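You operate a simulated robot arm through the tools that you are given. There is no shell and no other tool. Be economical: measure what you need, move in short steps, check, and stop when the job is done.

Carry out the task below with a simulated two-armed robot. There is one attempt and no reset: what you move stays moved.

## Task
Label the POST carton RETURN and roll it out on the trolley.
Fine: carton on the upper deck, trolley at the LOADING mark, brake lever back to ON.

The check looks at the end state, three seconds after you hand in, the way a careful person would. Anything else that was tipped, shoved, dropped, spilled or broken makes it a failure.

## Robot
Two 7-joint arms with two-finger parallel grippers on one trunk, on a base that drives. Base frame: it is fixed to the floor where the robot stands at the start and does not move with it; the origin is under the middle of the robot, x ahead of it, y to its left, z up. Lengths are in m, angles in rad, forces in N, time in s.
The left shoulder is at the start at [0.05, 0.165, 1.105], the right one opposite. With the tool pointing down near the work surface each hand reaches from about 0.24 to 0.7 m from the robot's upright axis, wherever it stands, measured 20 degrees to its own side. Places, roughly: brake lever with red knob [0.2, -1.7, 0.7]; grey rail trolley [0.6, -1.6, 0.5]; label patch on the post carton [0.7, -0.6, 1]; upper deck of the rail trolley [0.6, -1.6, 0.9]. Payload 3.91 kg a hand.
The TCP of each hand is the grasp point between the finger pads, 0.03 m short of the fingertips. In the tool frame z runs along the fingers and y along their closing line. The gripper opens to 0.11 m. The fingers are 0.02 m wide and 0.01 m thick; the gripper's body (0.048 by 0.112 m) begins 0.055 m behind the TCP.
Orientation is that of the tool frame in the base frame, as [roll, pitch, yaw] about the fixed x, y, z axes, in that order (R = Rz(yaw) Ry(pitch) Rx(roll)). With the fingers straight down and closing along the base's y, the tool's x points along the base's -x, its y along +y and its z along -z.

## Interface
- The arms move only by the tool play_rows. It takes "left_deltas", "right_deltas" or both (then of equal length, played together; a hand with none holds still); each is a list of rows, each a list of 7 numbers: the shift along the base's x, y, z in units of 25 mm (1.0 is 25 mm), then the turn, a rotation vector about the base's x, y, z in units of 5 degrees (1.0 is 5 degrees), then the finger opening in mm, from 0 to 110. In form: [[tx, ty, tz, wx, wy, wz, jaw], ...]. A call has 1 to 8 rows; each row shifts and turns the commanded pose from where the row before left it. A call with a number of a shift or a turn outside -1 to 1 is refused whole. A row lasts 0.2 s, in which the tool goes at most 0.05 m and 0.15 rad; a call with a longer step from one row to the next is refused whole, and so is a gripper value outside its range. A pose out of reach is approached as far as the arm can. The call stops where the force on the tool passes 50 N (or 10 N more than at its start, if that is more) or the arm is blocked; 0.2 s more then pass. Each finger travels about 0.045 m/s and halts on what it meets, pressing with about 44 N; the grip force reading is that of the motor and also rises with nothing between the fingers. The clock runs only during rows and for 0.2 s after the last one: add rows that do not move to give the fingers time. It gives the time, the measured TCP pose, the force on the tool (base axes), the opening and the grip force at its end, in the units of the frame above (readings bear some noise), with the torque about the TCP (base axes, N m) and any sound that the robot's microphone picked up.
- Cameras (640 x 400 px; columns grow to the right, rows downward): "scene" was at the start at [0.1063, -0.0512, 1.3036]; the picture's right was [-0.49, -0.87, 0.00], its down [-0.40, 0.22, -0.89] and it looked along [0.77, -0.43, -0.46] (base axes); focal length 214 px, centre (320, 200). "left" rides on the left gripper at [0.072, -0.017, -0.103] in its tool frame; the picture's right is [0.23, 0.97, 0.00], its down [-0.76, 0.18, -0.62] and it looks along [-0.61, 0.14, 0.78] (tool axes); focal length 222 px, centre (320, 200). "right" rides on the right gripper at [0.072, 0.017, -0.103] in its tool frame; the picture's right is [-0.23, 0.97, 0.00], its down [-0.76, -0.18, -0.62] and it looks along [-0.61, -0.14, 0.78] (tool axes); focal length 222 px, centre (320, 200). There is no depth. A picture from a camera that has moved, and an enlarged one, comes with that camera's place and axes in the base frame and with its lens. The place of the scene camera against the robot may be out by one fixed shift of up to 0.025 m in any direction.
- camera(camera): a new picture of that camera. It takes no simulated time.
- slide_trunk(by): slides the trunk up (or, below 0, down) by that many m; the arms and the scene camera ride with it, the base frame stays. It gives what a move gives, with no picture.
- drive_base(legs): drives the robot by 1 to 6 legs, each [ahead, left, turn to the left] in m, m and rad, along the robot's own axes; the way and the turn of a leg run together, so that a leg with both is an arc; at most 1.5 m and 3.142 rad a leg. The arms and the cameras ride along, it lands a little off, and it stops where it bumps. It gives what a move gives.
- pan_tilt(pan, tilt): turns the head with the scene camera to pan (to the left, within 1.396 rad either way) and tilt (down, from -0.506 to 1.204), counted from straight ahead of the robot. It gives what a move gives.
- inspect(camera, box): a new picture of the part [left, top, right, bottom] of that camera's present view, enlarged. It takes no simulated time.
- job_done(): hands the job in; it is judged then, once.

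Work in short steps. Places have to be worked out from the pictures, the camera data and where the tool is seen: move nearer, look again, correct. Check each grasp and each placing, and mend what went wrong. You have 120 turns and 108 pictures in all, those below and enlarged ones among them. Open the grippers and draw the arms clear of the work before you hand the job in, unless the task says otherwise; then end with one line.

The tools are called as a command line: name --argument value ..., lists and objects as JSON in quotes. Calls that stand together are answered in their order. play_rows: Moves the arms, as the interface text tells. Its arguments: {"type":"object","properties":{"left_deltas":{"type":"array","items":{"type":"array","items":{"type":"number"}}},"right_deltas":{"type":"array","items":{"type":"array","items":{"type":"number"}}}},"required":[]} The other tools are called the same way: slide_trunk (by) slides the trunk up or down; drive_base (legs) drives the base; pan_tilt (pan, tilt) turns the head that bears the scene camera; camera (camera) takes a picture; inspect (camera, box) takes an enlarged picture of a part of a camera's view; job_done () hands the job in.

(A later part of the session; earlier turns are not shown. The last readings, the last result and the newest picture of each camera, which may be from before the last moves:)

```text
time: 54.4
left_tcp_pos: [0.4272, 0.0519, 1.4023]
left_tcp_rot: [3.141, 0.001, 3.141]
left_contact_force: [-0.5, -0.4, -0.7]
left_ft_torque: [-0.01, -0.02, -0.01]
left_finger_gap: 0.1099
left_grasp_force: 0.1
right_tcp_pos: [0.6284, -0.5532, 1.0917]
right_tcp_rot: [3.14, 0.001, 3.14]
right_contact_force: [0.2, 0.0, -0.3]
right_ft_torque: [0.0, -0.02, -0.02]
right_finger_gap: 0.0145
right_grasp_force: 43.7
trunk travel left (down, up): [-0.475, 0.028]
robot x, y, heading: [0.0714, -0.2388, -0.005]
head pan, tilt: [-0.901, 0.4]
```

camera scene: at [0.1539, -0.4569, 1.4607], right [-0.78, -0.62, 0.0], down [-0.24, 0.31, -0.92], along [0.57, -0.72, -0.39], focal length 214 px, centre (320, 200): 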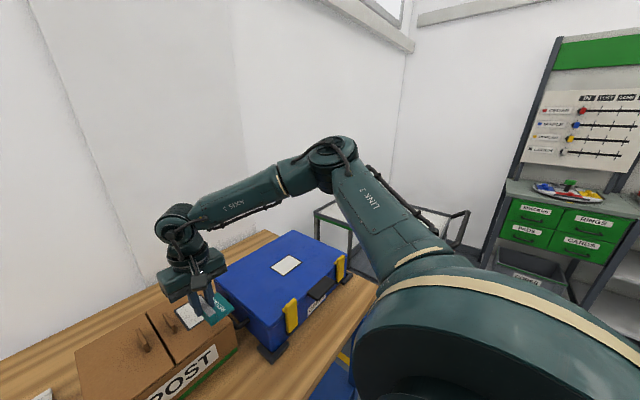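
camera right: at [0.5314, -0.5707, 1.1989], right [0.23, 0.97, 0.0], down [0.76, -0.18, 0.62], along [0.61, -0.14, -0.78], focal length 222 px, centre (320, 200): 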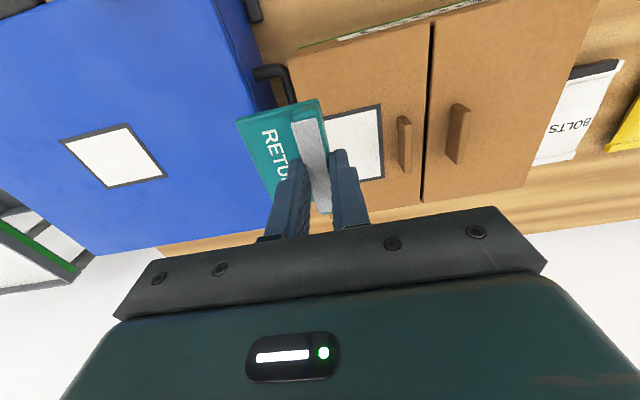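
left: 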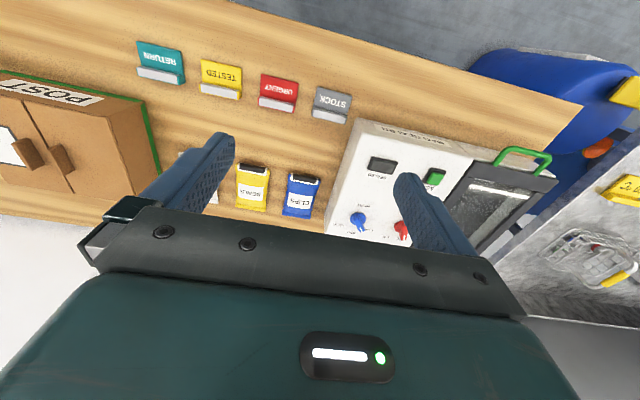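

Now it reaches freely. I go to x 0.652 and down to z≈1.045, then look.

play_rows --right_deltas '[[0.5, 0.2, 0, 0, 0, 0, 5], [0.44, 0, -0.5, 0, 0, 0, 5], [0, 0, -0.5, 0, 0, 0, 5], [0, 0, -0.5, 0, 0, 0, 5], [0, 0, -0.3, 0, 0, 0, 5], [0, 0, 0, 0, 0, 0, 5]]'

camera --camera "right"

pan_tilt --pan -0.6 --tilt 0.6

inspect --camera "scene" --box '[240, 100, 440, 225]'

```text
time: 55.8
left_tcp_pos: [0.427, 0.0525, 1.4019]
left_tcp_rot: [3.141, -0.001, 3.139]
left_contact_force: [0.0, -0.2, -1.2]
left_ft_torque: [0.03, -0.01, 0.0]
left_finger_gap: 0.1099
left_grasp_force: 0.2
right_tcp_pos: [0.6413, -0.5513, 1.0516]
right_tcp_rot: [3.141, 0.0, -3.141]
right_contact_force: [0.5, -0.7, 0.4]
right_ft_torque: [-0.02, -0.03, 0.0]
right_finger_gap: 0.0147
right_grasp_force: 43.7
right hand out of reach, approached as far as the arm can: row 3, 4
trunk travel left (down, up): [-0.475, 0.028]
robot x, y, heading: [0.0708, -0.2352, 0.001]
head pan, tilt: [-0.901, 0.4]
```

```text
85 pictures are left
camera right: at [0.5677, -0.5352, 1.1534], right [0.23, 0.97, 0.0], down [0.76, -0.18, 0.62], along [0.61, -0.14, -0.78], focal length 222 px, centre (320, 200)
```

right: 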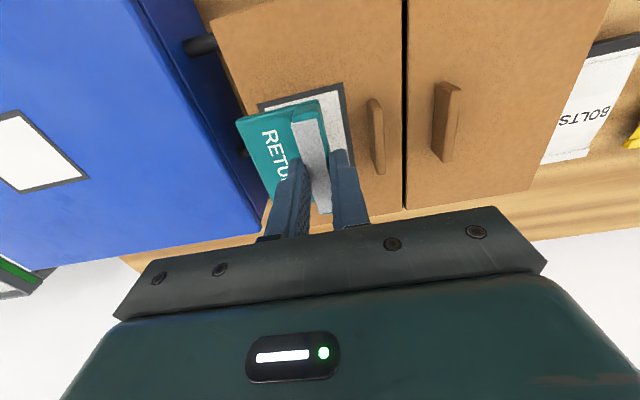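

```text
time: 56.6
left_tcp_pos: [0.427, 0.0523, 1.401]
left_tcp_rot: [3.141, 0.0, 3.139]
left_contact_force: [0.9, 0.4, 0.2]
left_ft_torque: [-0.02, 0.03, -0.01]
left_finger_gap: 0.11
left_grasp_force: 0.0
right_tcp_pos: [0.6408, -0.5513, 1.0504]
right_tcp_rot: [3.142, 0.002, -3.14]
right_contact_force: [0.5, -0.8, -0.8]
right_ft_torque: [0.01, -0.04, -0.03]
right_finger_gap: 0.0146
right_grasp_force: 43.8
trunk travel left (down, up): [-0.475, 0.028]
robot x, y, heading: [0.0671, -0.2357, -0.003]
head pan, tilt: [-0.6, 0.6]
```

```text
3.20 times, centred on (340, 162) of scene
camera zoom: at [0.1693, -0.2941, 1.4426], right [-0.57, -0.82, 0.0], down [-0.47, 0.32, -0.83], along [0.68, -0.47, -0.56], focal length 686 px, centre (256, 320)
```

zoom: 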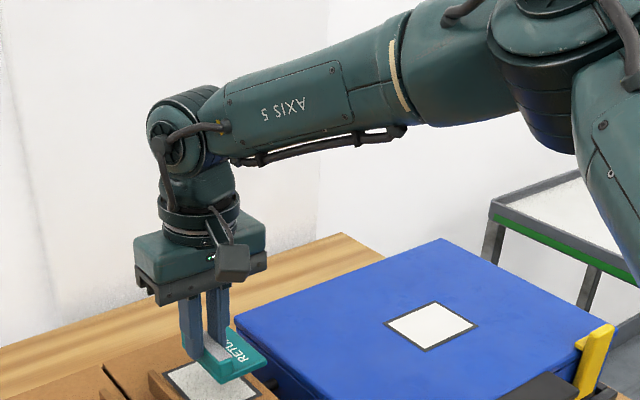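

Patch centre confirmed at about [0.652,-0.561] and the tab face at y≈-0.513. Descending by the arm loses reach, so I raise the arm a bit, centre it, and then lower with the trunk.

play_rows --right_deltas '[[0, 0, 0.8, 0, 0, 0, 5], [0, 0, 0.8, 0, 0, 0, 5], [0.22, 0.1, 0.4, 0, 0, 0, 5], [0.22, 0.1, 0, 0, 0, 0, 5], [0, 0, 0, 0, 0, 0, 5]]'

slide_trunk --by -0.06

camera --camera "right"

```text
time: 57.8
left_tcp_pos: [0.4264, 0.0522, 1.4013]
left_tcp_rot: [-3.141, -0.001, 3.139]
left_contact_force: [0.1, 1.2, 0.5]
left_ft_torque: [-0.01, -0.01, 0.0]
left_finger_gap: 0.11
left_grasp_force: 0.0
right_tcp_pos: [0.6534, -0.5471, 1.0994]
right_tcp_rot: [-3.139, 0.004, 3.141]
right_contact_force: [-0.1, -0.7, 0.7]
right_ft_torque: [0.0, 0.0, 0.02]
right_finger_gap: 0.0142
right_grasp_force: 44.0
trunk travel left (down, up): [-0.475, 0.028]
robot x, y, heading: [0.0699, -0.2405, 0.001]
head pan, tilt: [-0.6, 0.6]
```

```text
time: 58.8
left_tcp_pos: [0.4259, 0.0521, 1.342]
left_tcp_rot: [3.141, -0.001, 3.139]
left_contact_force: [0.0, -0.2, 0.2]
left_ft_torque: [0.0, 0.0, -0.04]
left_finger_gap: 0.1096
left_grasp_force: 0.0
right_tcp_pos: [0.653, -0.5468, 1.0399]
right_tcp_rot: [-3.141, 0.003, -3.141]
right_contact_force: [0.2, 0.0, -0.2]
right_ft_torque: [0.01, 0.0, 0.03]
right_finger_gap: 0.0145
right_grasp_force: 43.3
trunk travel left (down, up): [-0.415, 0.088]
robot x, y, heading: [0.0674, -0.2351, 0.003]
head pan, tilt: [-0.6, 0.6]
```

```text
83 pictures are left
camera right: at [0.5807, -0.5301, 1.1419], right [0.23, 0.97, 0.0], down [0.76, -0.18, 0.63], along [0.61, -0.14, -0.78], focal length 222 px, centre (320, 200)
```

right: 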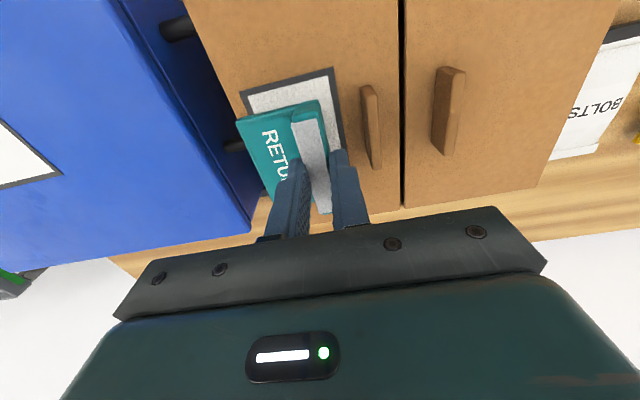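

The tag is centred over the patch. I lower by trunk 0.022 more, then touch down with small arm steps.

slide_trunk --by -0.022

play_rows --right_deltas '[[0, 0, -0.12, 0, 0, 0, 5], [0, 0, -0.12, 0, 0, 0, 5], [0, 0, 0, 0, 0, 0, 5]]'

camera --camera "right"

```text
time: 59.4
left_tcp_pos: [0.4257, 0.0513, 1.3196]
left_tcp_rot: [-3.141, -0.001, 3.141]
left_contact_force: [0.5, -0.8, -0.5]
left_ft_torque: [-0.03, -0.01, -0.03]
left_finger_gap: 0.11
left_grasp_force: 0.1
right_tcp_pos: [0.6545, -0.5456, 1.0181]
right_tcp_rot: [3.141, 0.003, 3.141]
right_contact_force: [0.7, 0.1, -0.2]
right_ft_torque: [0.02, 0.01, -0.04]
right_finger_gap: 0.0145
right_grasp_force: 44.2
trunk travel left (down, up): [-0.393, 0.11]
robot x, y, heading: [0.0716, -0.2357, 0.001]
head pan, tilt: [-0.6, 0.6]
```

```text
time: 60.2
left_tcp_pos: [0.4264, 0.0525, 1.3193]
left_tcp_rot: [-3.14, 0.001, 3.14]
left_contact_force: [0.2, 0.8, 0.1]
left_ft_torque: [0.01, 0.02, 0.01]
left_finger_gap: 0.1099
left_grasp_force: 0.0
right_tcp_pos: [0.6532, -0.5463, 1.0133]
right_tcp_rot: [3.141, 0.008, 3.141]
right_contact_force: [2.1, 0.2, 5.0]
right_ft_torque: [-0.12, 0.16, 0.05]
right_finger_gap: 0.0143
right_grasp_force: 43.9
trunk travel left (down, up): [-0.393, 0.11]
robot x, y, heading: [0.0695, -0.2355, -0.004]
head pan, tilt: [-0.6, 0.6]
```

```text
82 pictures are left
camera right: at [0.5797, -0.5302, 1.1151], right [0.23, 0.97, 0.0], down [0.76, -0.18, 0.63], along [0.61, -0.14, -0.78], focal length 222 px, centre (320, 200)
```

right: 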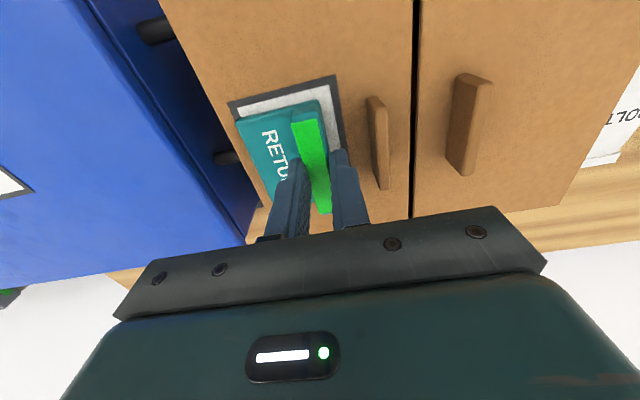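

Contact, and the bar turned green: the label has taken. I open slightly and raise the hand by the arm.

play_rows --right_deltas '[[0, 0, 0, 0, 0, 0, 24], [0, 0, 0, 0, 0, 0, 24], [0, 0, 0.4, 0, 0, 0, 24], [0, 0, 0.8, 0, 0, 0, 24], [0, 0, 1, 0, 0, 0, 24], [0, 0, 1, 0, 0, 0, 24], [0, 0, 1, 0, 0, 0, 24], [0, 0, 0, 0, 0, 0, 24]]'

camera --camera "right"

```text
time: 62.0
left_tcp_pos: [0.4268, 0.0522, 1.3198]
left_tcp_rot: [-3.141, 0.0, 3.141]
left_contact_force: [0.3, -0.8, 0.4]
left_ft_torque: [0.0, 0.01, -0.01]
left_finger_gap: 0.1101
left_grasp_force: 0.0
right_tcp_pos: [0.656, -0.5462, 1.1163]
right_tcp_rot: [-3.141, 0.003, -3.141]
right_contact_force: [0.1, 0.0, 0.6]
right_ft_torque: [-0.03, 0.01, -0.03]
right_finger_gap: 0.0242
right_grasp_force: 0.0
trunk travel left (down, up): [-0.393, 0.11]
robot x, y, heading: [0.0679, -0.2382, 0.001]
head pan, tilt: [-0.6, 0.6]
```

```text
81 pictures are left
camera right: at [0.5814, -0.5301, 1.2189], right [0.23, 0.97, 0.0], down [0.76, -0.18, 0.62], along [0.61, -0.14, -0.78], focal length 222 px, centre (320, 200)
```

right: 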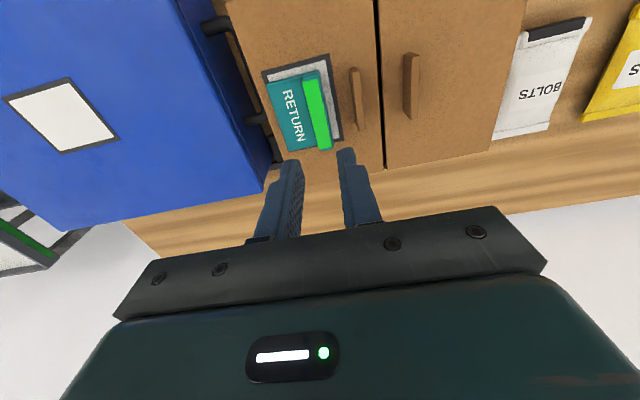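

The label is on the patch. Before lifting the carton I scout the trolley and the floor mark.

pan_tilt --pan -1.1 --tilt 0.55

camera --camera "scene"

```text
time: 63.0
left_tcp_pos: [0.4265, 0.0521, 1.3196]
left_tcp_rot: [-3.14, 0.001, 3.139]
left_contact_force: [0.7, -0.1, 0.5]
left_ft_torque: [0.02, -0.02, -0.01]
left_finger_gap: 0.1098
left_grasp_force: 0.0
right_tcp_pos: [0.655, -0.5462, 1.1169]
right_tcp_rot: [-3.14, 0.003, 3.141]
right_contact_force: [0.4, -0.3, -0.1]
right_ft_torque: [0.0, 0.01, 0.01]
right_finger_gap: 0.024
right_grasp_force: 0.1
trunk travel left (down, up): [-0.393, 0.11]
robot x, y, heading: [0.0707, -0.2374, 0.002]
head pan, tilt: [-1.1, 0.55]
```

```text
80 pictures are left
camera scene: at [0.1372, -0.3241, 1.3651], right [-0.89, -0.45, 0.0], down [-0.24, 0.47, -0.85], along [0.39, -0.76, -0.52], focal length 214 px, centre (320, 200)
```

scene: 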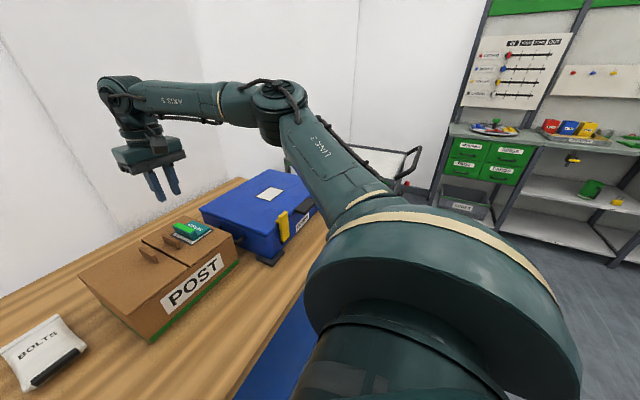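

The arm blocks the view. I back off 0.4 m and turn right about 0.9 rad to see the trolley.

drive_base --legs '[[-0.4, 0, 0], [0, 0, -0.9]]'

pan_tilt --pan -0.1 --tilt 0.55

camera --camera "scene"

```text
time: 67.8
left_tcp_pos: [0.1117, -0.3354, 1.3182]
left_tcp_rot: [3.142, 0.002, 2.243]
left_contact_force: [0.2, -0.1, -0.4]
left_ft_torque: [0.0, -0.01, -0.02]
left_finger_gap: 0.11
left_grasp_force: 0.0
right_tcp_pos: [-0.2116, -0.8859, 1.1159]
right_tcp_rot: [3.141, 0.003, 2.244]
right_contact_force: [-0.1, 0.8, 0.2]
right_ft_torque: [0.01, -0.01, -0.01]
right_finger_gap: 0.0243
right_grasp_force: 0.1
trunk travel left (down, up): [-0.393, 0.11]
robot x, y, heading: [-0.3357, -0.2351, -0.899]
head pan, tilt: [-1.1, 0.55]
```

```text
time: 69.1
left_tcp_pos: [0.1126, -0.3352, 1.32]
left_tcp_rot: [3.141, 0.002, 2.244]
left_contact_force: [0.2, -0.2, -0.6]
left_ft_torque: [-0.01, 0.0, -0.01]
left_finger_gap: 0.11
left_grasp_force: 0.1
right_tcp_pos: [-0.2117, -0.8857, 1.1164]
right_tcp_rot: [3.141, 0.002, 2.243]
right_contact_force: [0.3, -0.3, 0.1]
right_ft_torque: [0.02, 0.02, -0.03]
right_finger_gap: 0.024
right_grasp_force: 0.1
trunk travel left (down, up): [-0.393, 0.11]
robot x, y, heading: [-0.3378, -0.2383, -0.899]
head pan, tilt: [-0.099, 0.55]
```

```text
79 pictures are left
camera scene: at [-0.2716, -0.3415, 1.3651], right [-0.84, -0.54, 0.0], down [-0.28, 0.44, -0.85], along [0.46, -0.72, -0.52], focal length 214 px, centre (320, 200)
```

scene: 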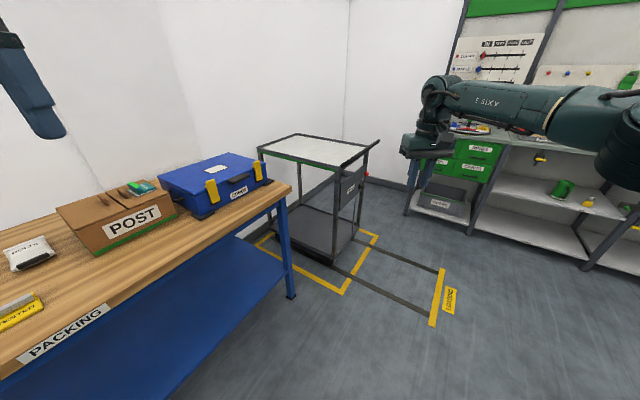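

inspect --camera "scene" --box '[240, 125, 480, 330]'

```text
1.95 times, centred on (360, 228) of scene
camera zoom: at [-0.2716, -0.3415, 1.3651], right [-0.84, -0.54, 0.0], down [-0.28, 0.44, -0.85], along [0.46, -0.72, -0.52], focal length 418 px, centre (242, 146)
```

zoom: 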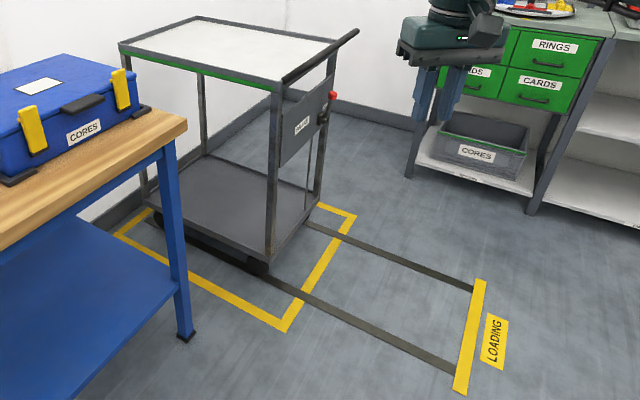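

The trolley runs on floor rails towards −x to the LOADING tape at x≈-0.46; its handle is at its −x end and the brake knob at its −y front corner. I go back to the carton with the right hand slightly further from it laterally.

drive_base --legs '[[0, 0, 0.899], [0.4, 0.05, 0]]'

play_rows --right_deltas '[[-0.3, 0.2, 0.4, 0, 0, 0, 75], [-0.3, 0, 0.2, 0, 0, 0, 75], [0, 0, 0, 0, 0, 0, 75], [0, 0, 0, 0, 0, 0, 75]]'

camera --camera "right"

```text
time: 73.9
left_tcp_pos: [0.422, 0.1005, 1.3187]
left_tcp_rot: [3.141, -0.001, 3.14]
left_contact_force: [-0.2, 0.9, 0.1]
left_ft_torque: [0.0, -0.01, 0.0]
left_finger_gap: 0.1099
left_grasp_force: 0.0
right_tcp_pos: [0.6495, -0.4977, 1.1163]
right_tcp_rot: [-3.141, 0.002, 3.14]
right_contact_force: [0.5, 1.0, 0.4]
right_ft_torque: [-0.01, 0.02, -0.01]
right_finger_gap: 0.0239
right_grasp_force: 0.1
trunk travel left (down, up): [-0.393, 0.11]
robot x, y, heading: [0.0659, -0.1899, -0.006]
head pan, tilt: [-0.099, 0.55]
```

```text
time: 74.9
left_tcp_pos: [0.4217, 0.1005, 1.3186]
left_tcp_rot: [3.141, 0.0, 3.141]
left_contact_force: [-0.1, -0.6, -0.6]
left_ft_torque: [-0.01, 0.02, -0.01]
left_finger_gap: 0.1101
left_grasp_force: 0.1
right_tcp_pos: [0.6329, -0.4934, 1.1323]
right_tcp_rot: [-3.141, 0.004, 3.141]
right_contact_force: [0.3, 0.1, -0.4]
right_ft_torque: [-0.01, 0.02, -0.01]
right_finger_gap: 0.075
right_grasp_force: 0.0
trunk travel left (down, up): [-0.393, 0.11]
robot x, y, heading: [0.0626, -0.1836, 0.001]
head pan, tilt: [-0.099, 0.55]
```

```text
77 pictures are left
camera right: at [0.5609, -0.4767, 1.2336], right [0.23, 0.97, 0.0], down [0.76, -0.18, 0.63], along [0.61, -0.14, -0.78], focal length 222 px, centre (320, 200)
```

right: 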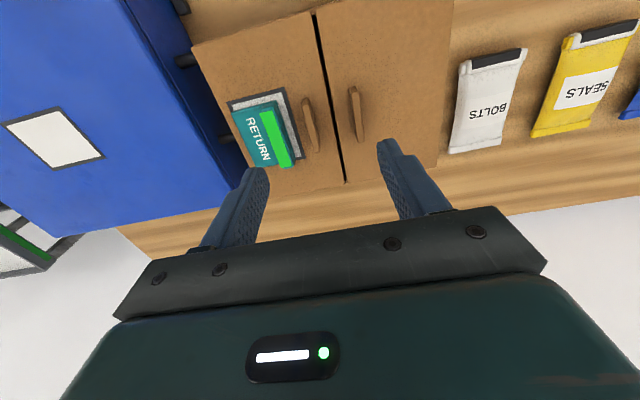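

Tabs centre at [0.647,-0.4815], outer width about 59 mm, with 28 mm between tab and label bar. I centre the hand and lower with the trunk to z≈1.04.

play_rows --right_deltas '[[0.28, 0.24, 0, 0, 0, 0, 75], [0.28, 0.24, 0, 0, 0, 0, 75], [0, 0, 0, 0, 0, 0, 75]]'

slide_trunk --by -0.095

camera --camera "right"

```text
time: 75.7
left_tcp_pos: [0.4217, 0.1004, 1.32]
left_tcp_rot: [3.141, 0.001, 3.14]
left_contact_force: [0.1, -0.4, 0.2]
left_ft_torque: [-0.04, -0.03, 0.0]
left_finger_gap: 0.1099
left_grasp_force: 0.1
right_tcp_pos: [0.646, -0.4821, 1.1318]
right_tcp_rot: [3.141, 0.004, 3.141]
right_contact_force: [0.1, 0.9, -0.2]
right_ft_torque: [0.01, 0.03, 0.01]
right_finger_gap: 0.075
right_grasp_force: 0.1
trunk travel left (down, up): [-0.393, 0.11]
robot x, y, heading: [0.0638, -0.1882, -0.001]
head pan, tilt: [-0.099, 0.55]
```

```text
time: 77.0
left_tcp_pos: [0.4204, 0.1013, 1.2244]
left_tcp_rot: [-3.141, 0.0, 3.14]
left_contact_force: [-1.2, 0.0, -0.5]
left_ft_torque: [0.0, 0.02, 0.01]
left_finger_gap: 0.11
left_grasp_force: 0.1
right_tcp_pos: [0.6471, -0.4817, 1.0364]
right_tcp_rot: [3.14, 0.004, 3.141]
right_contact_force: [-0.3, 0.1, -0.1]
right_ft_torque: [-0.02, 0.0, 0.0]
right_finger_gap: 0.0751
right_grasp_force: 0.1
trunk travel left (down, up): [-0.298, 0.205]
robot x, y, heading: [0.0669, -0.1889, 0.001]
head pan, tilt: [-0.099, 0.55]
```

```text
76 pictures are left
camera right: at [0.5734, -0.4651, 1.1384], right [0.23, 0.97, 0.0], down [0.76, -0.18, 0.63], along [0.61, -0.14, -0.78], focal length 222 px, centre (320, 200)
```

right: 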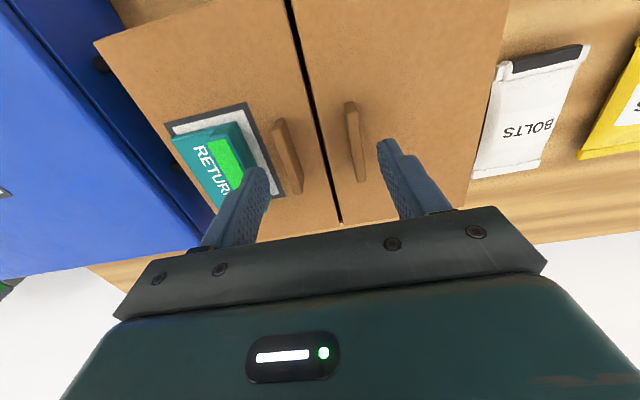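

Clearances are good on both sides. I lower 0.032 and close on the tabs.

slide_trunk --by -0.032

play_rows --right_deltas '[[0, 0, 0, 0, 0, 0, 65], [0, 0, 0, 0, 0, 0, 50], [0, 0, 0, 0, 0, 0, 40], [0, 0, 0, 0, 0, 0, 40], [0, 0, 0, 0, 0, 0, 40]]'

camera --camera "right"

```text
time: 77.8
left_tcp_pos: [0.4211, 0.101, 1.1932]
left_tcp_rot: [3.141, 0.0, 3.14]
left_contact_force: [0.4, 0.1, -0.8]
left_ft_torque: [-0.02, -0.01, -0.04]
left_finger_gap: 0.1102
left_grasp_force: 0.2
right_tcp_pos: [0.647, -0.4813, 1.0038]
right_tcp_rot: [3.14, 0.005, 3.14]
right_contact_force: [0.3, 0.2, -0.8]
right_ft_torque: [0.0, 0.01, 0.0]
right_finger_gap: 0.0748
right_grasp_force: 0.1
trunk travel left (down, up): [-0.266, 0.237]
robot x, y, heading: [0.0654, -0.188, -0.002]
head pan, tilt: [-0.099, 0.55]
```

```text
time: 79.0
left_tcp_pos: [0.4214, 0.1013, 1.1927]
left_tcp_rot: [-3.142, -0.002, 3.14]
left_contact_force: [0.8, 0.1, -0.1]
left_ft_torque: [0.02, -0.04, -0.01]
left_finger_gap: 0.1098
left_grasp_force: 0.0
right_tcp_pos: [0.6483, -0.4818, 1.0041]
right_tcp_rot: [3.141, 0.004, 3.138]
right_contact_force: [-0.2, 0.9, 0.2]
right_ft_torque: [0.0, -0.1, 0.06]
right_finger_gap: 0.0589
right_grasp_force: 44.0
trunk travel left (down, up): [-0.266, 0.237]
robot x, y, heading: [0.0643, -0.1872, -0.005]
head pan, tilt: [-0.099, 0.55]
```

```text
75 pictures are left
camera right: at [0.5737, -0.4652, 1.106], right [0.23, 0.97, 0.0], down [0.76, -0.18, 0.63], along [0.61, -0.14, -0.78], focal length 222 px, centre (320, 200)
```

right: 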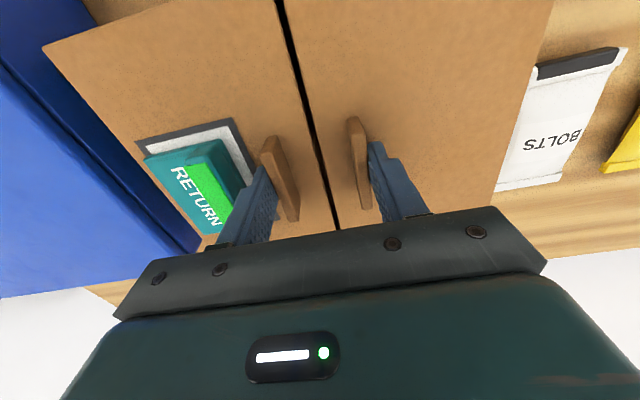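

Both tabs are pinched (58.9 mm). I test-lift by 0.03 m.

slide_trunk --by 0.03

camera --camera "right"

camera --camera "scene"

```text
time: 79.7
left_tcp_pos: [0.4216, 0.1012, 1.2225]
left_tcp_rot: [3.14, 0.001, 3.141]
left_contact_force: [-0.4, -0.6, -0.7]
left_ft_torque: [0.0, 0.02, -0.01]
left_finger_gap: 0.1099
left_grasp_force: 0.0
right_tcp_pos: [0.648, -0.4816, 1.0336]
right_tcp_rot: [3.139, 0.005, 3.141]
right_contact_force: [0.7, 0.4, -4.1]
right_ft_torque: [0.04, 0.03, -0.01]
right_finger_gap: 0.0588
right_grasp_force: 43.9
trunk travel left (down, up): [-0.296, 0.207]
robot x, y, heading: [0.0659, -0.1887, -0.005]
head pan, tilt: [-0.099, 0.55]
```

```text
74 pictures are left
camera right: at [0.574, -0.4654, 1.1358], right [0.23, 0.97, 0.0], down [0.76, -0.18, 0.63], along [0.61, -0.14, -0.78], focal length 222 px, centre (320, 200)
```

right: 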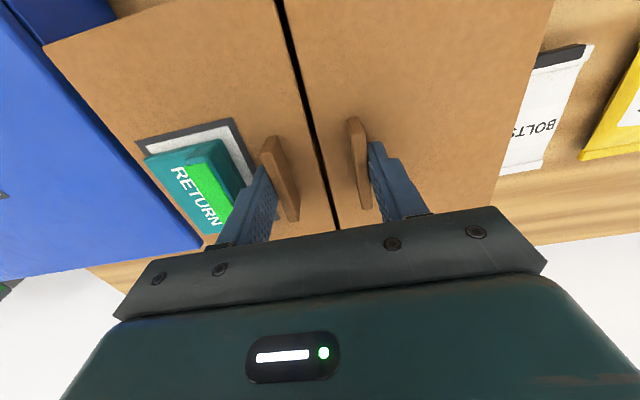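

```text
73 pictures are left
camera scene: at [0.1813, -0.2043, 1.268], right [-0.1, -0.99, 0.0], down [-0.52, 0.05, -0.85], along [0.85, -0.09, -0.52], focal length 214 px, centre (320, 200)
```

scene: 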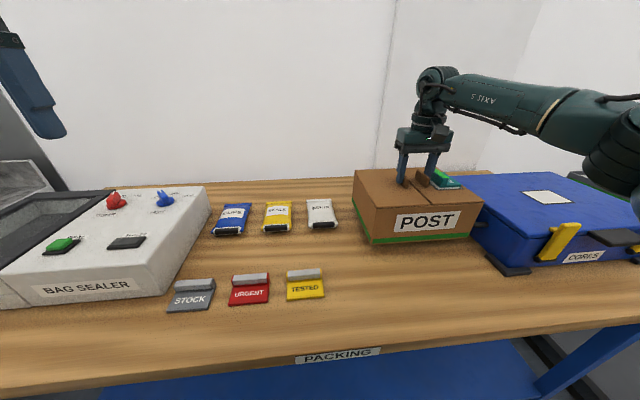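

Carton lifts cleanly and level, only about 4 N. I raise it to TCP z≈1.21, back away 0.2 and drive right past the table.

slide_trunk --by 0.175

drive_base --legs '[[-0.2, 0, 0], [0, -0.75, 0]]'

pan_tilt --pan -0.5 --tilt 0.65

camera --camera "scene"

```text
time: 81.7
left_tcp_pos: [0.4229, 0.1, 1.3981]
left_tcp_rot: [3.141, 0.001, 3.139]
left_contact_force: [-0.6, 0.0, 0.5]
left_ft_torque: [0.01, -0.04, -0.01]
left_finger_gap: 0.11
left_grasp_force: 0.1
right_tcp_pos: [0.6481, -0.4825, 1.2086]
right_tcp_rot: [3.141, 0.005, 3.138]
right_contact_force: [-0.6, -0.9, -3.3]
right_ft_torque: [0.05, -0.02, -0.01]
right_finger_gap: 0.0589
right_grasp_force: 44.3
trunk travel left (down, up): [-0.471, 0.032]
robot x, y, heading: [0.0618, -0.1884, -0.003]
head pan, tilt: [-0.099, 0.55]
```

```text
time: 87.0
left_tcp_pos: [0.2196, -0.6537, 1.3971]
left_tcp_rot: [-3.141, 0.001, 3.137]
left_contact_force: [-0.9, -0.1, 0.0]
left_ft_torque: [0.01, 0.01, 0.0]
left_finger_gap: 0.1101
left_grasp_force: 0.0
right_tcp_pos: [0.4427, -1.2369, 1.2086]
right_tcp_rot: [3.141, 0.006, 3.138]
right_contact_force: [-0.1, 0.5, -3.9]
right_ft_torque: [0.0, 0.03, -0.01]
right_finger_gap: 0.0591
right_grasp_force: 44.2
trunk travel left (down, up): [-0.471, 0.032]
robot x, y, heading: [-0.1382, -0.9412, -0.006]
head pan, tilt: [-0.099, 0.55]
```

```text
time: 87.8
left_tcp_pos: [0.2187, -0.6542, 1.3966]
left_tcp_rot: [-3.14, -0.001, 3.137]
left_contact_force: [-0.1, 0.2, 0.4]
left_ft_torque: [-0.02, -0.02, -0.02]
left_finger_gap: 0.1102
left_grasp_force: 0.0
right_tcp_pos: [0.4431, -1.2352, 1.2096]
right_tcp_rot: [3.139, 0.005, 3.137]
right_contact_force: [0.3, -1.1, -4.6]
right_ft_torque: [0.03, -0.01, 0.04]
right_finger_gap: 0.059
right_grasp_force: 43.6
trunk travel left (down, up): [-0.471, 0.032]
robot x, y, heading: [-0.1352, -0.9473, -0.007]
head pan, tilt: [-0.499, 0.649]
```

```text
72 pictures are left
camera scene: at [-0.036, -0.9907, 1.4343], right [-0.48, -0.88, 0.0], down [-0.53, 0.29, -0.8], along [0.7, -0.38, -0.6], focal length 214 px, centre (320, 200)
```

scene: 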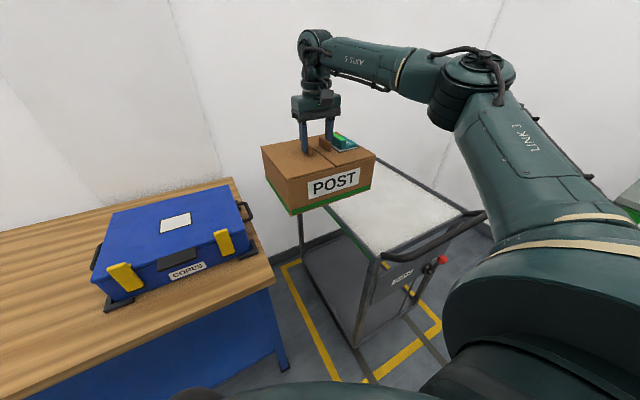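

The carton hangs level and the deck lies ahead: y about -1.325…-1.755, front edge at x≈0.25. I drive 0.295 further right to centre it and look again.

drive_base --legs '[[0.02, -0.295, 0.006]]'

camera --camera "scene"

camera --camera "right"

```text
time: 89.9
left_tcp_pos: [0.2366, -0.9481, 1.397]
left_tcp_rot: [3.141, 0.002, -3.141]
left_contact_force: [-0.4, -0.3, 0.5]
left_ft_torque: [0.0, 0.01, 0.03]
left_finger_gap: 0.1101
left_grasp_force: 0.0
right_tcp_pos: [0.4636, -1.5293, 1.2089]
right_tcp_rot: [3.139, 0.006, -3.14]
right_contact_force: [0.6, -0.6, -3.2]
right_ft_torque: [0.0, 0.05, -0.01]
right_finger_gap: 0.0588
right_grasp_force: 43.8
trunk travel left (down, up): [-0.471, 0.032]
robot x, y, heading: [-0.1204, -1.2347, 0.004]
head pan, tilt: [-0.499, 0.649]
```

```text
71 pictures are left
camera scene: at [-0.0168, -1.2871, 1.4342], right [-0.48, -0.88, 0.0], down [-0.53, 0.29, -0.8], along [0.7, -0.38, -0.61], focal length 214 px, centre (320, 200)
```

scene: 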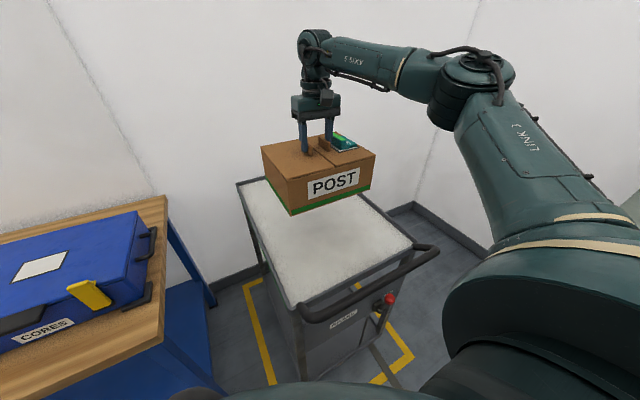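

```text
70 pictures are left
camera right: at [0.3898, -1.514, 1.3109], right [0.23, 0.97, 0.0], down [0.76, -0.18, 0.63], along [0.61, -0.14, -0.78], focal length 222 px, centre (320, 200)
```

right: 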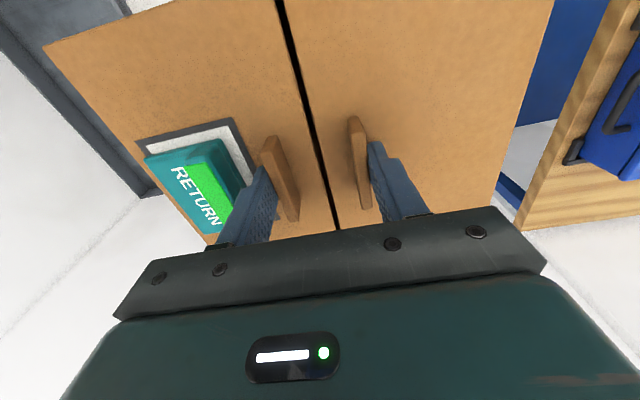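

The carton is well inside the deck's outline. I lower by the trunk 0.13 and check the gap.

slide_trunk --by -0.13

inspect --camera "scene" --box '[220, 120, 440, 330]'

```text
time: 91.4
left_tcp_pos: [0.2359, -0.9483, 1.2668]
left_tcp_rot: [-3.141, 0.0, 3.14]
left_contact_force: [-0.3, 0.0, 0.3]
left_ft_torque: [-0.01, 0.02, -0.03]
left_finger_gap: 0.1102
left_grasp_force: 0.2
right_tcp_pos: [0.4632, -1.5301, 1.0799]
right_tcp_rot: [3.139, 0.004, -3.139]
right_contact_force: [-0.2, 0.7, -4.6]
right_ft_torque: [0.04, -0.01, 0.0]
right_finger_gap: 0.059
right_grasp_force: 43.8
trunk travel left (down, up): [-0.341, 0.162]
robot x, y, heading: [-0.1176, -1.2392, 0.0]
head pan, tilt: [-0.499, 0.649]
```

```text
1.90 times, centred on (330, 225) of scene
camera zoom: at [-0.017, -1.2866, 1.3043], right [-0.48, -0.88, 0.0], down [-0.53, 0.29, -0.8], along [0.7, -0.38, -0.6], focal length 408 px, centre (301, 152)
```

zoom: 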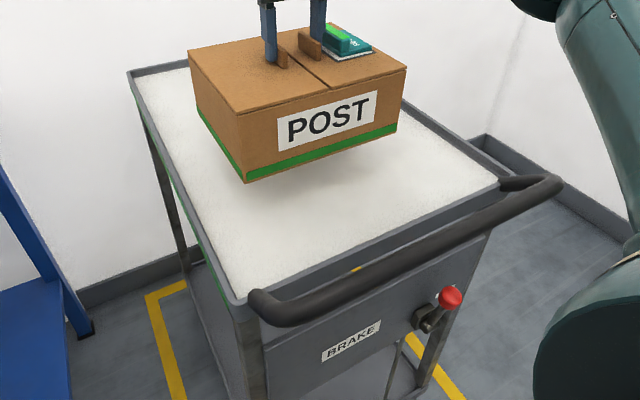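

There is still a visible gap. I lower in small trunk steps watching the vertical force.

slide_trunk --by -0.02

inspect --camera "scene" --box '[220, 120, 440, 330]'

```text
time: 92.1
left_tcp_pos: [0.2352, -0.948, 1.2473]
left_tcp_rot: [3.141, -0.001, 3.141]
left_contact_force: [0.7, -0.8, 0.3]
left_ft_torque: [0.02, 0.01, 0.0]
left_finger_gap: 0.1101
left_grasp_force: 0.1
right_tcp_pos: [0.4629, -1.5295, 1.0578]
right_tcp_rot: [3.14, 0.006, -3.139]
right_contact_force: [-0.1, 0.3, -3.7]
right_ft_torque: [0.0, 0.02, 0.01]
right_finger_gap: 0.0591
right_grasp_force: 44.2
trunk travel left (down, up): [-0.321, 0.182]
robot x, y, heading: [-0.1199, -1.2383, -0.001]
head pan, tilt: [-0.499, 0.649]
```

```text
1.90 times, centred on (330, 225) of scene
camera zoom: at [-0.0171, -1.2866, 1.2842], right [-0.48, -0.88, 0.0], down [-0.53, 0.29, -0.8], along [0.7, -0.38, -0.6], focal length 408 px, centre (301, 152)
```

zoom: 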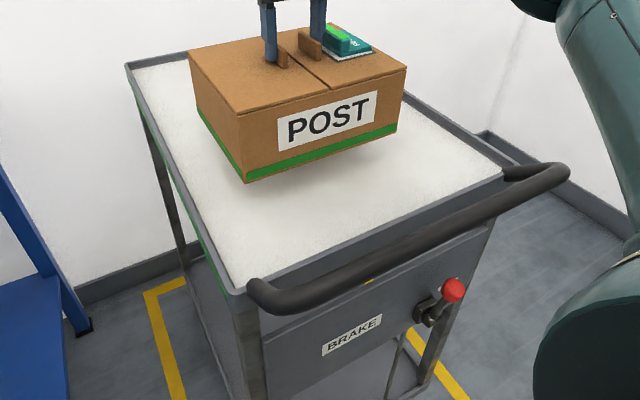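

No contact yet. I continue down in two more small steps.

slide_trunk --by -0.015

slide_trunk --by -0.01

inspect --camera "scene" --box '[220, 120, 440, 330]'

```text
time: 92.7
left_tcp_pos: [0.2351, -0.9479, 1.2325]
left_tcp_rot: [-3.14, -0.001, 3.14]
left_contact_force: [0.1, -0.3, -0.9]
left_ft_torque: [-0.02, 0.02, -0.02]
left_finger_gap: 0.1099
left_grasp_force: 0.1
right_tcp_pos: [0.4636, -1.53, 1.0441]
right_tcp_rot: [3.14, 0.004, -3.14]
right_contact_force: [0.8, 0.2, -3.6]
right_ft_torque: [0.03, -0.02, 0.01]
right_finger_gap: 0.0587
right_grasp_force: 44.3
trunk travel left (down, up): [-0.306, 0.197]
robot x, y, heading: [-0.1164, -1.2354, 0.002]
head pan, tilt: [-0.499, 0.649]
```

```text
time: 93.3
left_tcp_pos: [0.2358, -0.9473, 1.223]
left_tcp_rot: [-3.141, 0.0, -3.141]
left_contact_force: [0.1, 0.3, 0.0]
left_ft_torque: [-0.01, -0.02, 0.01]
left_finger_gap: 0.1099
left_grasp_force: 0.1
right_tcp_pos: [0.4633, -1.5294, 1.0348]
right_tcp_rot: [3.14, 0.006, -3.14]
right_contact_force: [-0.8, -0.3, -3.6]
right_ft_torque: [0.05, 0.01, 0.0]
right_finger_gap: 0.0587
right_grasp_force: 43.8
trunk travel left (down, up): [-0.296, 0.207]
robot x, y, heading: [-0.1179, -1.2379, -0.0]
head pan, tilt: [-0.499, 0.649]
```

```text
1.90 times, centred on (330, 225) of scene
camera zoom: at [-0.017, -1.2866, 1.2592], right [-0.48, -0.88, 0.0], down [-0.53, 0.29, -0.8], along [0.7, -0.38, -0.6], focal length 408 px, centre (301, 152)
```

zoom: 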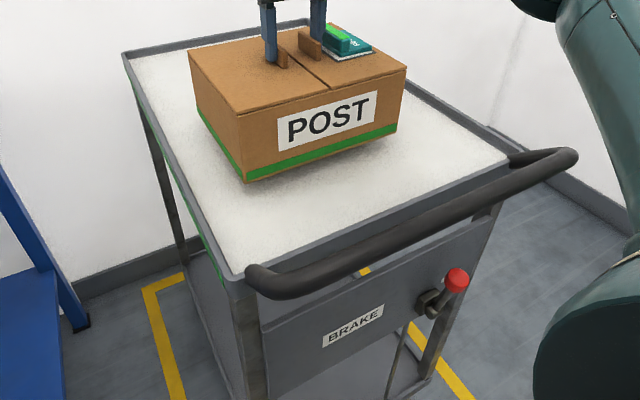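

The shadow is closing in; I keep going with finer steps.

slide_trunk --by -0.008

slide_trunk --by -0.006

inspect --camera "scene" --box '[220, 120, 440, 330]'

```text
time: 93.9
left_tcp_pos: [0.2353, -0.9479, 1.2142]
left_tcp_rot: [-3.14, -0.001, -3.141]
left_contact_force: [-0.1, 0.1, 0.6]
left_ft_torque: [0.02, 0.0, 0.0]
left_finger_gap: 0.1103
left_grasp_force: 0.0
right_tcp_pos: [0.4639, -1.5287, 1.0256]
right_tcp_rot: [3.139, 0.005, -3.14]
right_contact_force: [-0.5, 0.0, -3.2]
right_ft_torque: [0.04, 0.0, -0.01]
right_finger_gap: 0.0588
right_grasp_force: 43.8
trunk travel left (down, up): [-0.288, 0.215]
robot x, y, heading: [-0.1234, -1.239, -0.001]
head pan, tilt: [-0.499, 0.649]
```

```text
time: 94.4
left_tcp_pos: [0.2361, -0.9497, 1.2087]
left_tcp_rot: [-3.14, 0.0, -3.141]
left_contact_force: [-0.2, 0.2, -0.4]
left_ft_torque: [0.0, 0.01, -0.03]
left_finger_gap: 0.1099
left_grasp_force: 0.0
right_tcp_pos: [0.464, -1.5295, 1.0211]
right_tcp_rot: [3.14, 0.006, -3.14]
right_contact_force: [0.1, -0.6, -4.8]
right_ft_torque: [0.01, 0.0, 0.0]
right_finger_gap: 0.0591
right_grasp_force: 43.8
trunk travel left (down, up): [-0.282, 0.221]
robot x, y, heading: [-0.1224, -1.2355, -0.0]
head pan, tilt: [-0.499, 0.649]
```

```text
1.90 times, centred on (330, 225) of scene
camera zoom: at [-0.017, -1.2866, 1.2452], right [-0.48, -0.88, 0.0], down [-0.53, 0.29, -0.8], along [0.7, -0.38, -0.6], focal length 408 px, centre (301, 152)
```

zoom: 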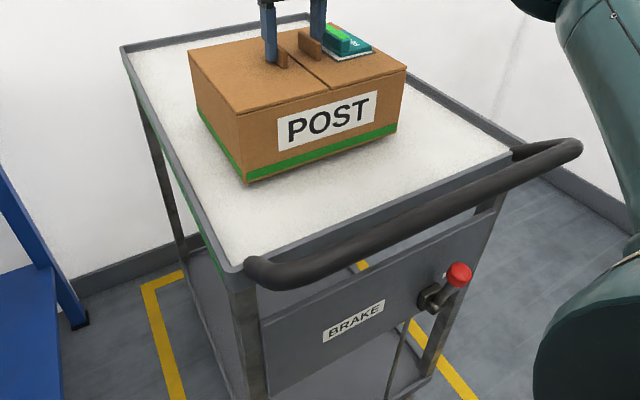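

Nearly touching. Two more 5 mm steps.

slide_trunk --by -0.005

slide_trunk --by -0.005

```text
time: 95.0
left_tcp_pos: [0.2364, -0.9485, 1.2028]
left_tcp_rot: [3.141, 0.0, 3.141]
left_contact_force: [-0.5, 0.1, 0.5]
left_ft_torque: [0.0, 0.02, -0.02]
left_finger_gap: 0.1101
left_grasp_force: 0.0
right_tcp_pos: [0.4635, -1.5302, 1.0157]
right_tcp_rot: [3.141, 0.004, -3.14]
right_contact_force: [0.2, 0.1, -4.2]
right_ft_torque: [0.04, -0.01, -0.02]
right_finger_gap: 0.059
right_grasp_force: 43.5
trunk travel left (down, up): [-0.277, 0.226]
robot x, y, heading: [-0.1196, -1.2399, -0.002]
head pan, tilt: [-0.499, 0.649]
```

```text
time: 95.5
left_tcp_pos: [0.2369, -0.9483, 1.1969]
left_tcp_rot: [3.141, 0.001, 3.141]
left_contact_force: [0.4, -0.4, -0.4]
left_ft_torque: [0.03, 0.03, 0.01]
left_finger_gap: 0.1099
left_grasp_force: 0.0
right_tcp_pos: [0.4629, -1.5305, 1.0091]
right_tcp_rot: [3.14, 0.004, -3.139]
right_contact_force: [0.8, 0.1, -3.3]
right_ft_torque: [-0.02, 0.0, 0.01]
right_finger_gap: 0.0591
right_grasp_force: 44.0
trunk travel left (down, up): [-0.272, 0.231]
robot x, y, heading: [-0.1193, -1.2387, 0.004]
head pan, tilt: [-0.499, 0.649]
```

Still hanging freely (−3 to −4 N). I use fine arm steps, which stop on force.

play_rows --right_deltas '[[0, 0, -0.1, 0, 0, 0, 40], [0, 0, -0.1, 0, 0, 0, 40], [0, 0, -0.1, 0, 0, 0, 40], [0, 0, 0, 0, 0, 0, 40]]'

inspect --camera "scene" --box '[220, 120, 440, 330]'

```text
time: 96.5
left_tcp_pos: [0.2358, -0.9485, 1.1985]
left_tcp_rot: [-3.142, -0.001, -3.141]
left_contact_force: [0.9, -0.4, -0.4]
left_ft_torque: [0.02, 0.02, 0.01]
left_finger_gap: 0.11
left_grasp_force: 0.0
right_tcp_pos: [0.4631, -1.5303, 1.0044]
right_tcp_rot: [3.14, 0.007, -3.141]
right_contact_force: [3.9, -2.9, 6.8]
right_ft_torque: [-0.17, 0.62, 0.1]
right_finger_gap: 0.0588
right_grasp_force: 44.0
trunk travel left (down, up): [-0.272, 0.231]
robot x, y, heading: [-0.1203, -1.235, 0.002]
head pan, tilt: [-0.499, 0.649]
```

```text
1.90 times, centred on (330, 225) of scene
camera zoom: at [-0.0174, -1.2865, 1.2355], right [-0.48, -0.88, 0.0], down [-0.53, 0.29, -0.8], along [0.7, -0.38, -0.6], focal length 408 px, centre (301, 152)
```

zoom: 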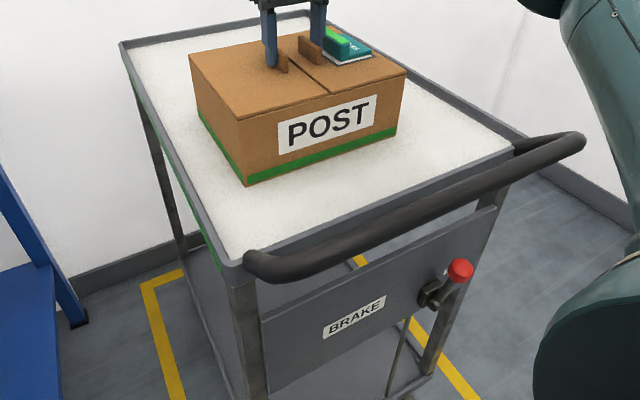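

Contact at last: the deck is at z≈0.86 and the force has reversed. I release to 75 mm and rise by the arm.

play_rows --right_deltas '[[0, 0, 0, 0, 0, 0, 68], [0, 0, 0, 0, 0, 0, 75], [0, 0, 0, 0, 0, 0, 75], [0, 0, 0.6, 0, 0, 0, 75], [0, 0, 1, 0, 0, 0, 75], [0, 0, 1, 0, 0, 0, 75], [0, 0, 1, 0, 0, 0, 75], [0, 0, 0, 0, 0, 0, 75]]'

camera --camera "right"

camera --camera "scene"

```text
time: 98.3
left_tcp_pos: [0.2355, -0.9478, 1.1979]
left_tcp_rot: [3.141, 0.001, 3.141]
left_contact_force: [0.1, 0.5, -0.5]
left_ft_torque: [0.0, 0.05, 0.02]
left_finger_gap: 0.1101
left_grasp_force: 0.0
right_tcp_pos: [0.4431, -1.5335, 1.0833]
right_tcp_rot: [3.141, 0.005, -3.139]
right_contact_force: [-0.4, 0.5, -0.1]
right_ft_torque: [0.02, -0.01, -0.01]
right_finger_gap: 0.0749
right_grasp_force: 0.0
right hand out of reach, approached as far as the arm can: row 5, 6, 7
trunk travel left (down, up): [-0.272, 0.231]
robot x, y, heading: [-0.1208, -1.2424, -0.004]
head pan, tilt: [-0.499, 0.649]
```

```text
64 pictures are left
camera right: at [0.3692, -1.5181, 1.1861], right [0.23, 0.97, 0.0], down [0.76, -0.18, 0.63], along [0.61, -0.14, -0.78], focal length 222 px, centre (320, 200)
```

right: 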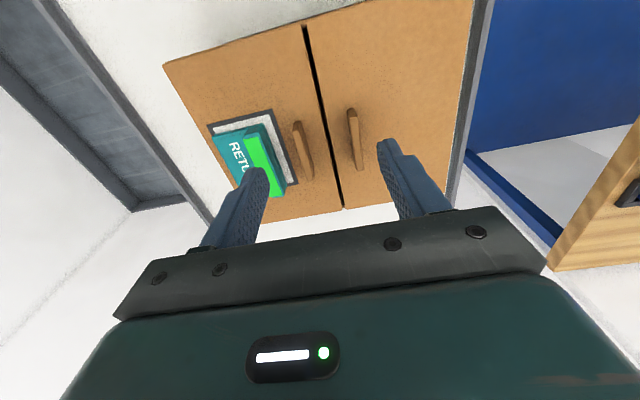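

```text
63 pictures are left
camera scene: at [-0.0172, -1.2865, 1.2353], right [-0.48, -0.88, 0.0], down [-0.53, 0.29, -0.8], along [0.7, -0.38, -0.6], focal length 214 px, centre (320, 200)
```

scene: 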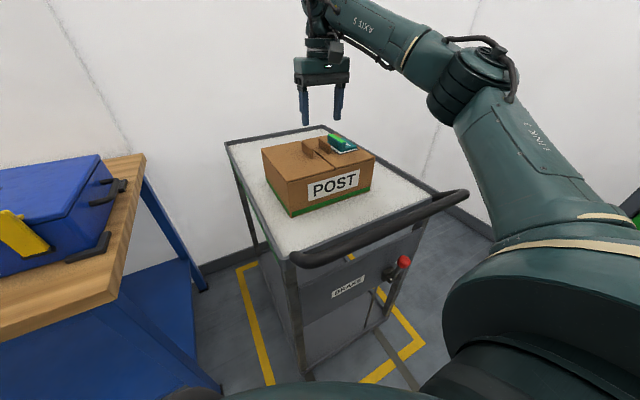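

The carton rests on the deck with the label in place. I back off 0.35 m and look at the brake lever.

drive_base --legs '[[-0.35, 0, 0]]'

pan_tilt --pan -0.55 --tilt 0.75

camera --camera "scene"

camera --camera "right"

```text
time: 100.6
left_tcp_pos: [-0.1137, -0.949, 1.1984]
left_tcp_rot: [-3.141, 0.0, -3.141]
left_contact_force: [-0.2, -0.5, -0.5]
left_ft_torque: [0.0, -0.02, 0.0]
left_finger_gap: 0.11
left_grasp_force: 0.1
right_tcp_pos: [0.0919, -1.5342, 1.0836]
right_tcp_rot: [3.139, 0.007, -3.14]
right_contact_force: [-0.1, -0.3, -1.0]
right_ft_torque: [-0.02, 0.0, -0.01]
right_finger_gap: 0.075
right_grasp_force: 0.0
trunk travel left (down, up): [-0.272, 0.231]
robot x, y, heading: [-0.4682, -1.2377, 0.002]
head pan, tilt: [-0.499, 0.649]
```

```text
time: 101.3
left_tcp_pos: [-0.1142, -0.9476, 1.1978]
left_tcp_rot: [3.141, 0.0, 3.14]
left_contact_force: [0.7, -0.7, -0.9]
left_ft_torque: [-0.01, 0.01, -0.01]
left_finger_gap: 0.1101
left_grasp_force: 0.0
right_tcp_pos: [0.0927, -1.5339, 1.0841]
right_tcp_rot: [3.139, 0.004, 3.141]
right_contact_force: [0.0, 0.3, 0.2]
right_ft_torque: [0.01, 0.0, 0.04]
right_finger_gap: 0.075
right_grasp_force: 0.1
trunk travel left (down, up): [-0.272, 0.231]
robot x, y, heading: [-0.4691, -1.2382, 0.001]
head pan, tilt: [-0.55, 0.75]
```

```text
62 pictures are left
camera scene: at [-0.3725, -1.2881, 1.2267], right [-0.52, -0.85, 0.0], down [-0.58, 0.36, -0.73], along [0.62, -0.38, -0.68], focal length 214 px, centre (320, 200)
```

scene: 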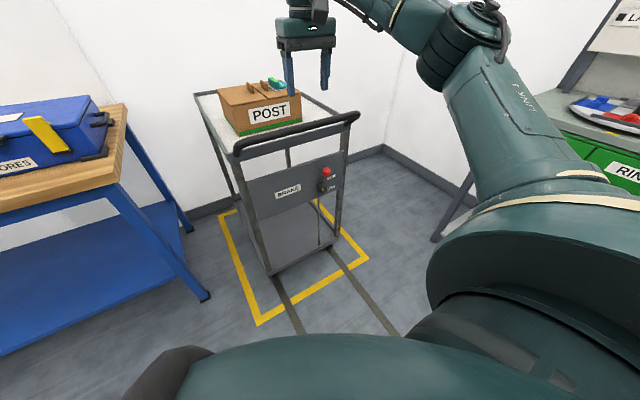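

```text
61 pictures are left
camera right: at [0.0192, -1.5184, 1.1858], right [0.23, 0.97, 0.0], down [0.76, -0.18, 0.63], along [0.61, -0.14, -0.78], focal length 222 px, centre (320, 200)
```

right: 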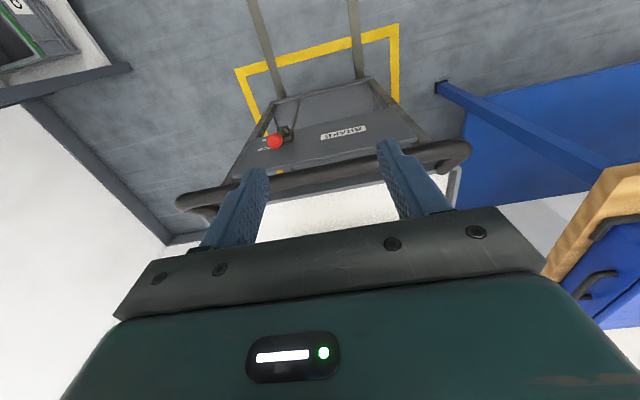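

inspect --camera "scene" --box '[230, 100, 380, 220]'

inspect --camera "right" --box '[230, 90, 400, 210]'

```text
3.33 times, centred on (305, 160) of scene
camera zoom: at [-0.3725, -1.2881, 1.2267], right [-0.52, -0.85, 0.0], down [-0.58, 0.36, -0.73], along [0.62, -0.38, -0.68], focal length 715 px, centre (370, 333)
```

zoom: 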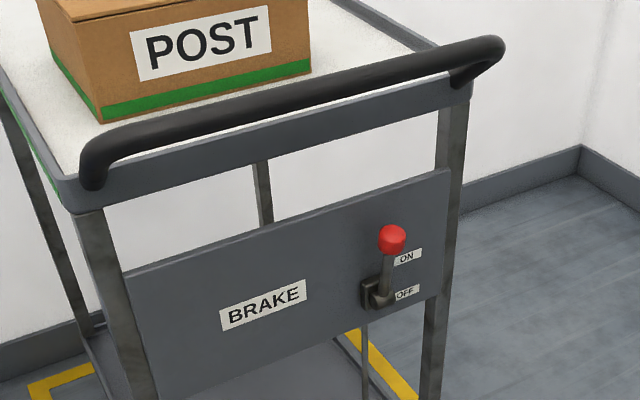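

```text
3.33 times, centred on (315, 150) of right
camera zoom: at [0.0192, -1.5184, 1.1858], right [0.23, 0.97, 0.0], down [0.76, -0.18, 0.63], along [0.61, -0.14, -0.78], focal length 740 px, centre (337, 367)
```

zoom: 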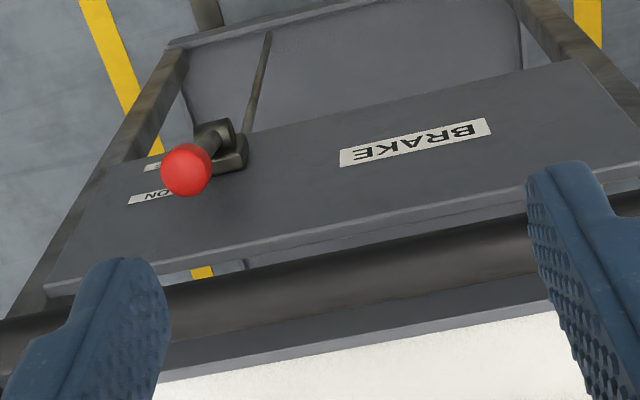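

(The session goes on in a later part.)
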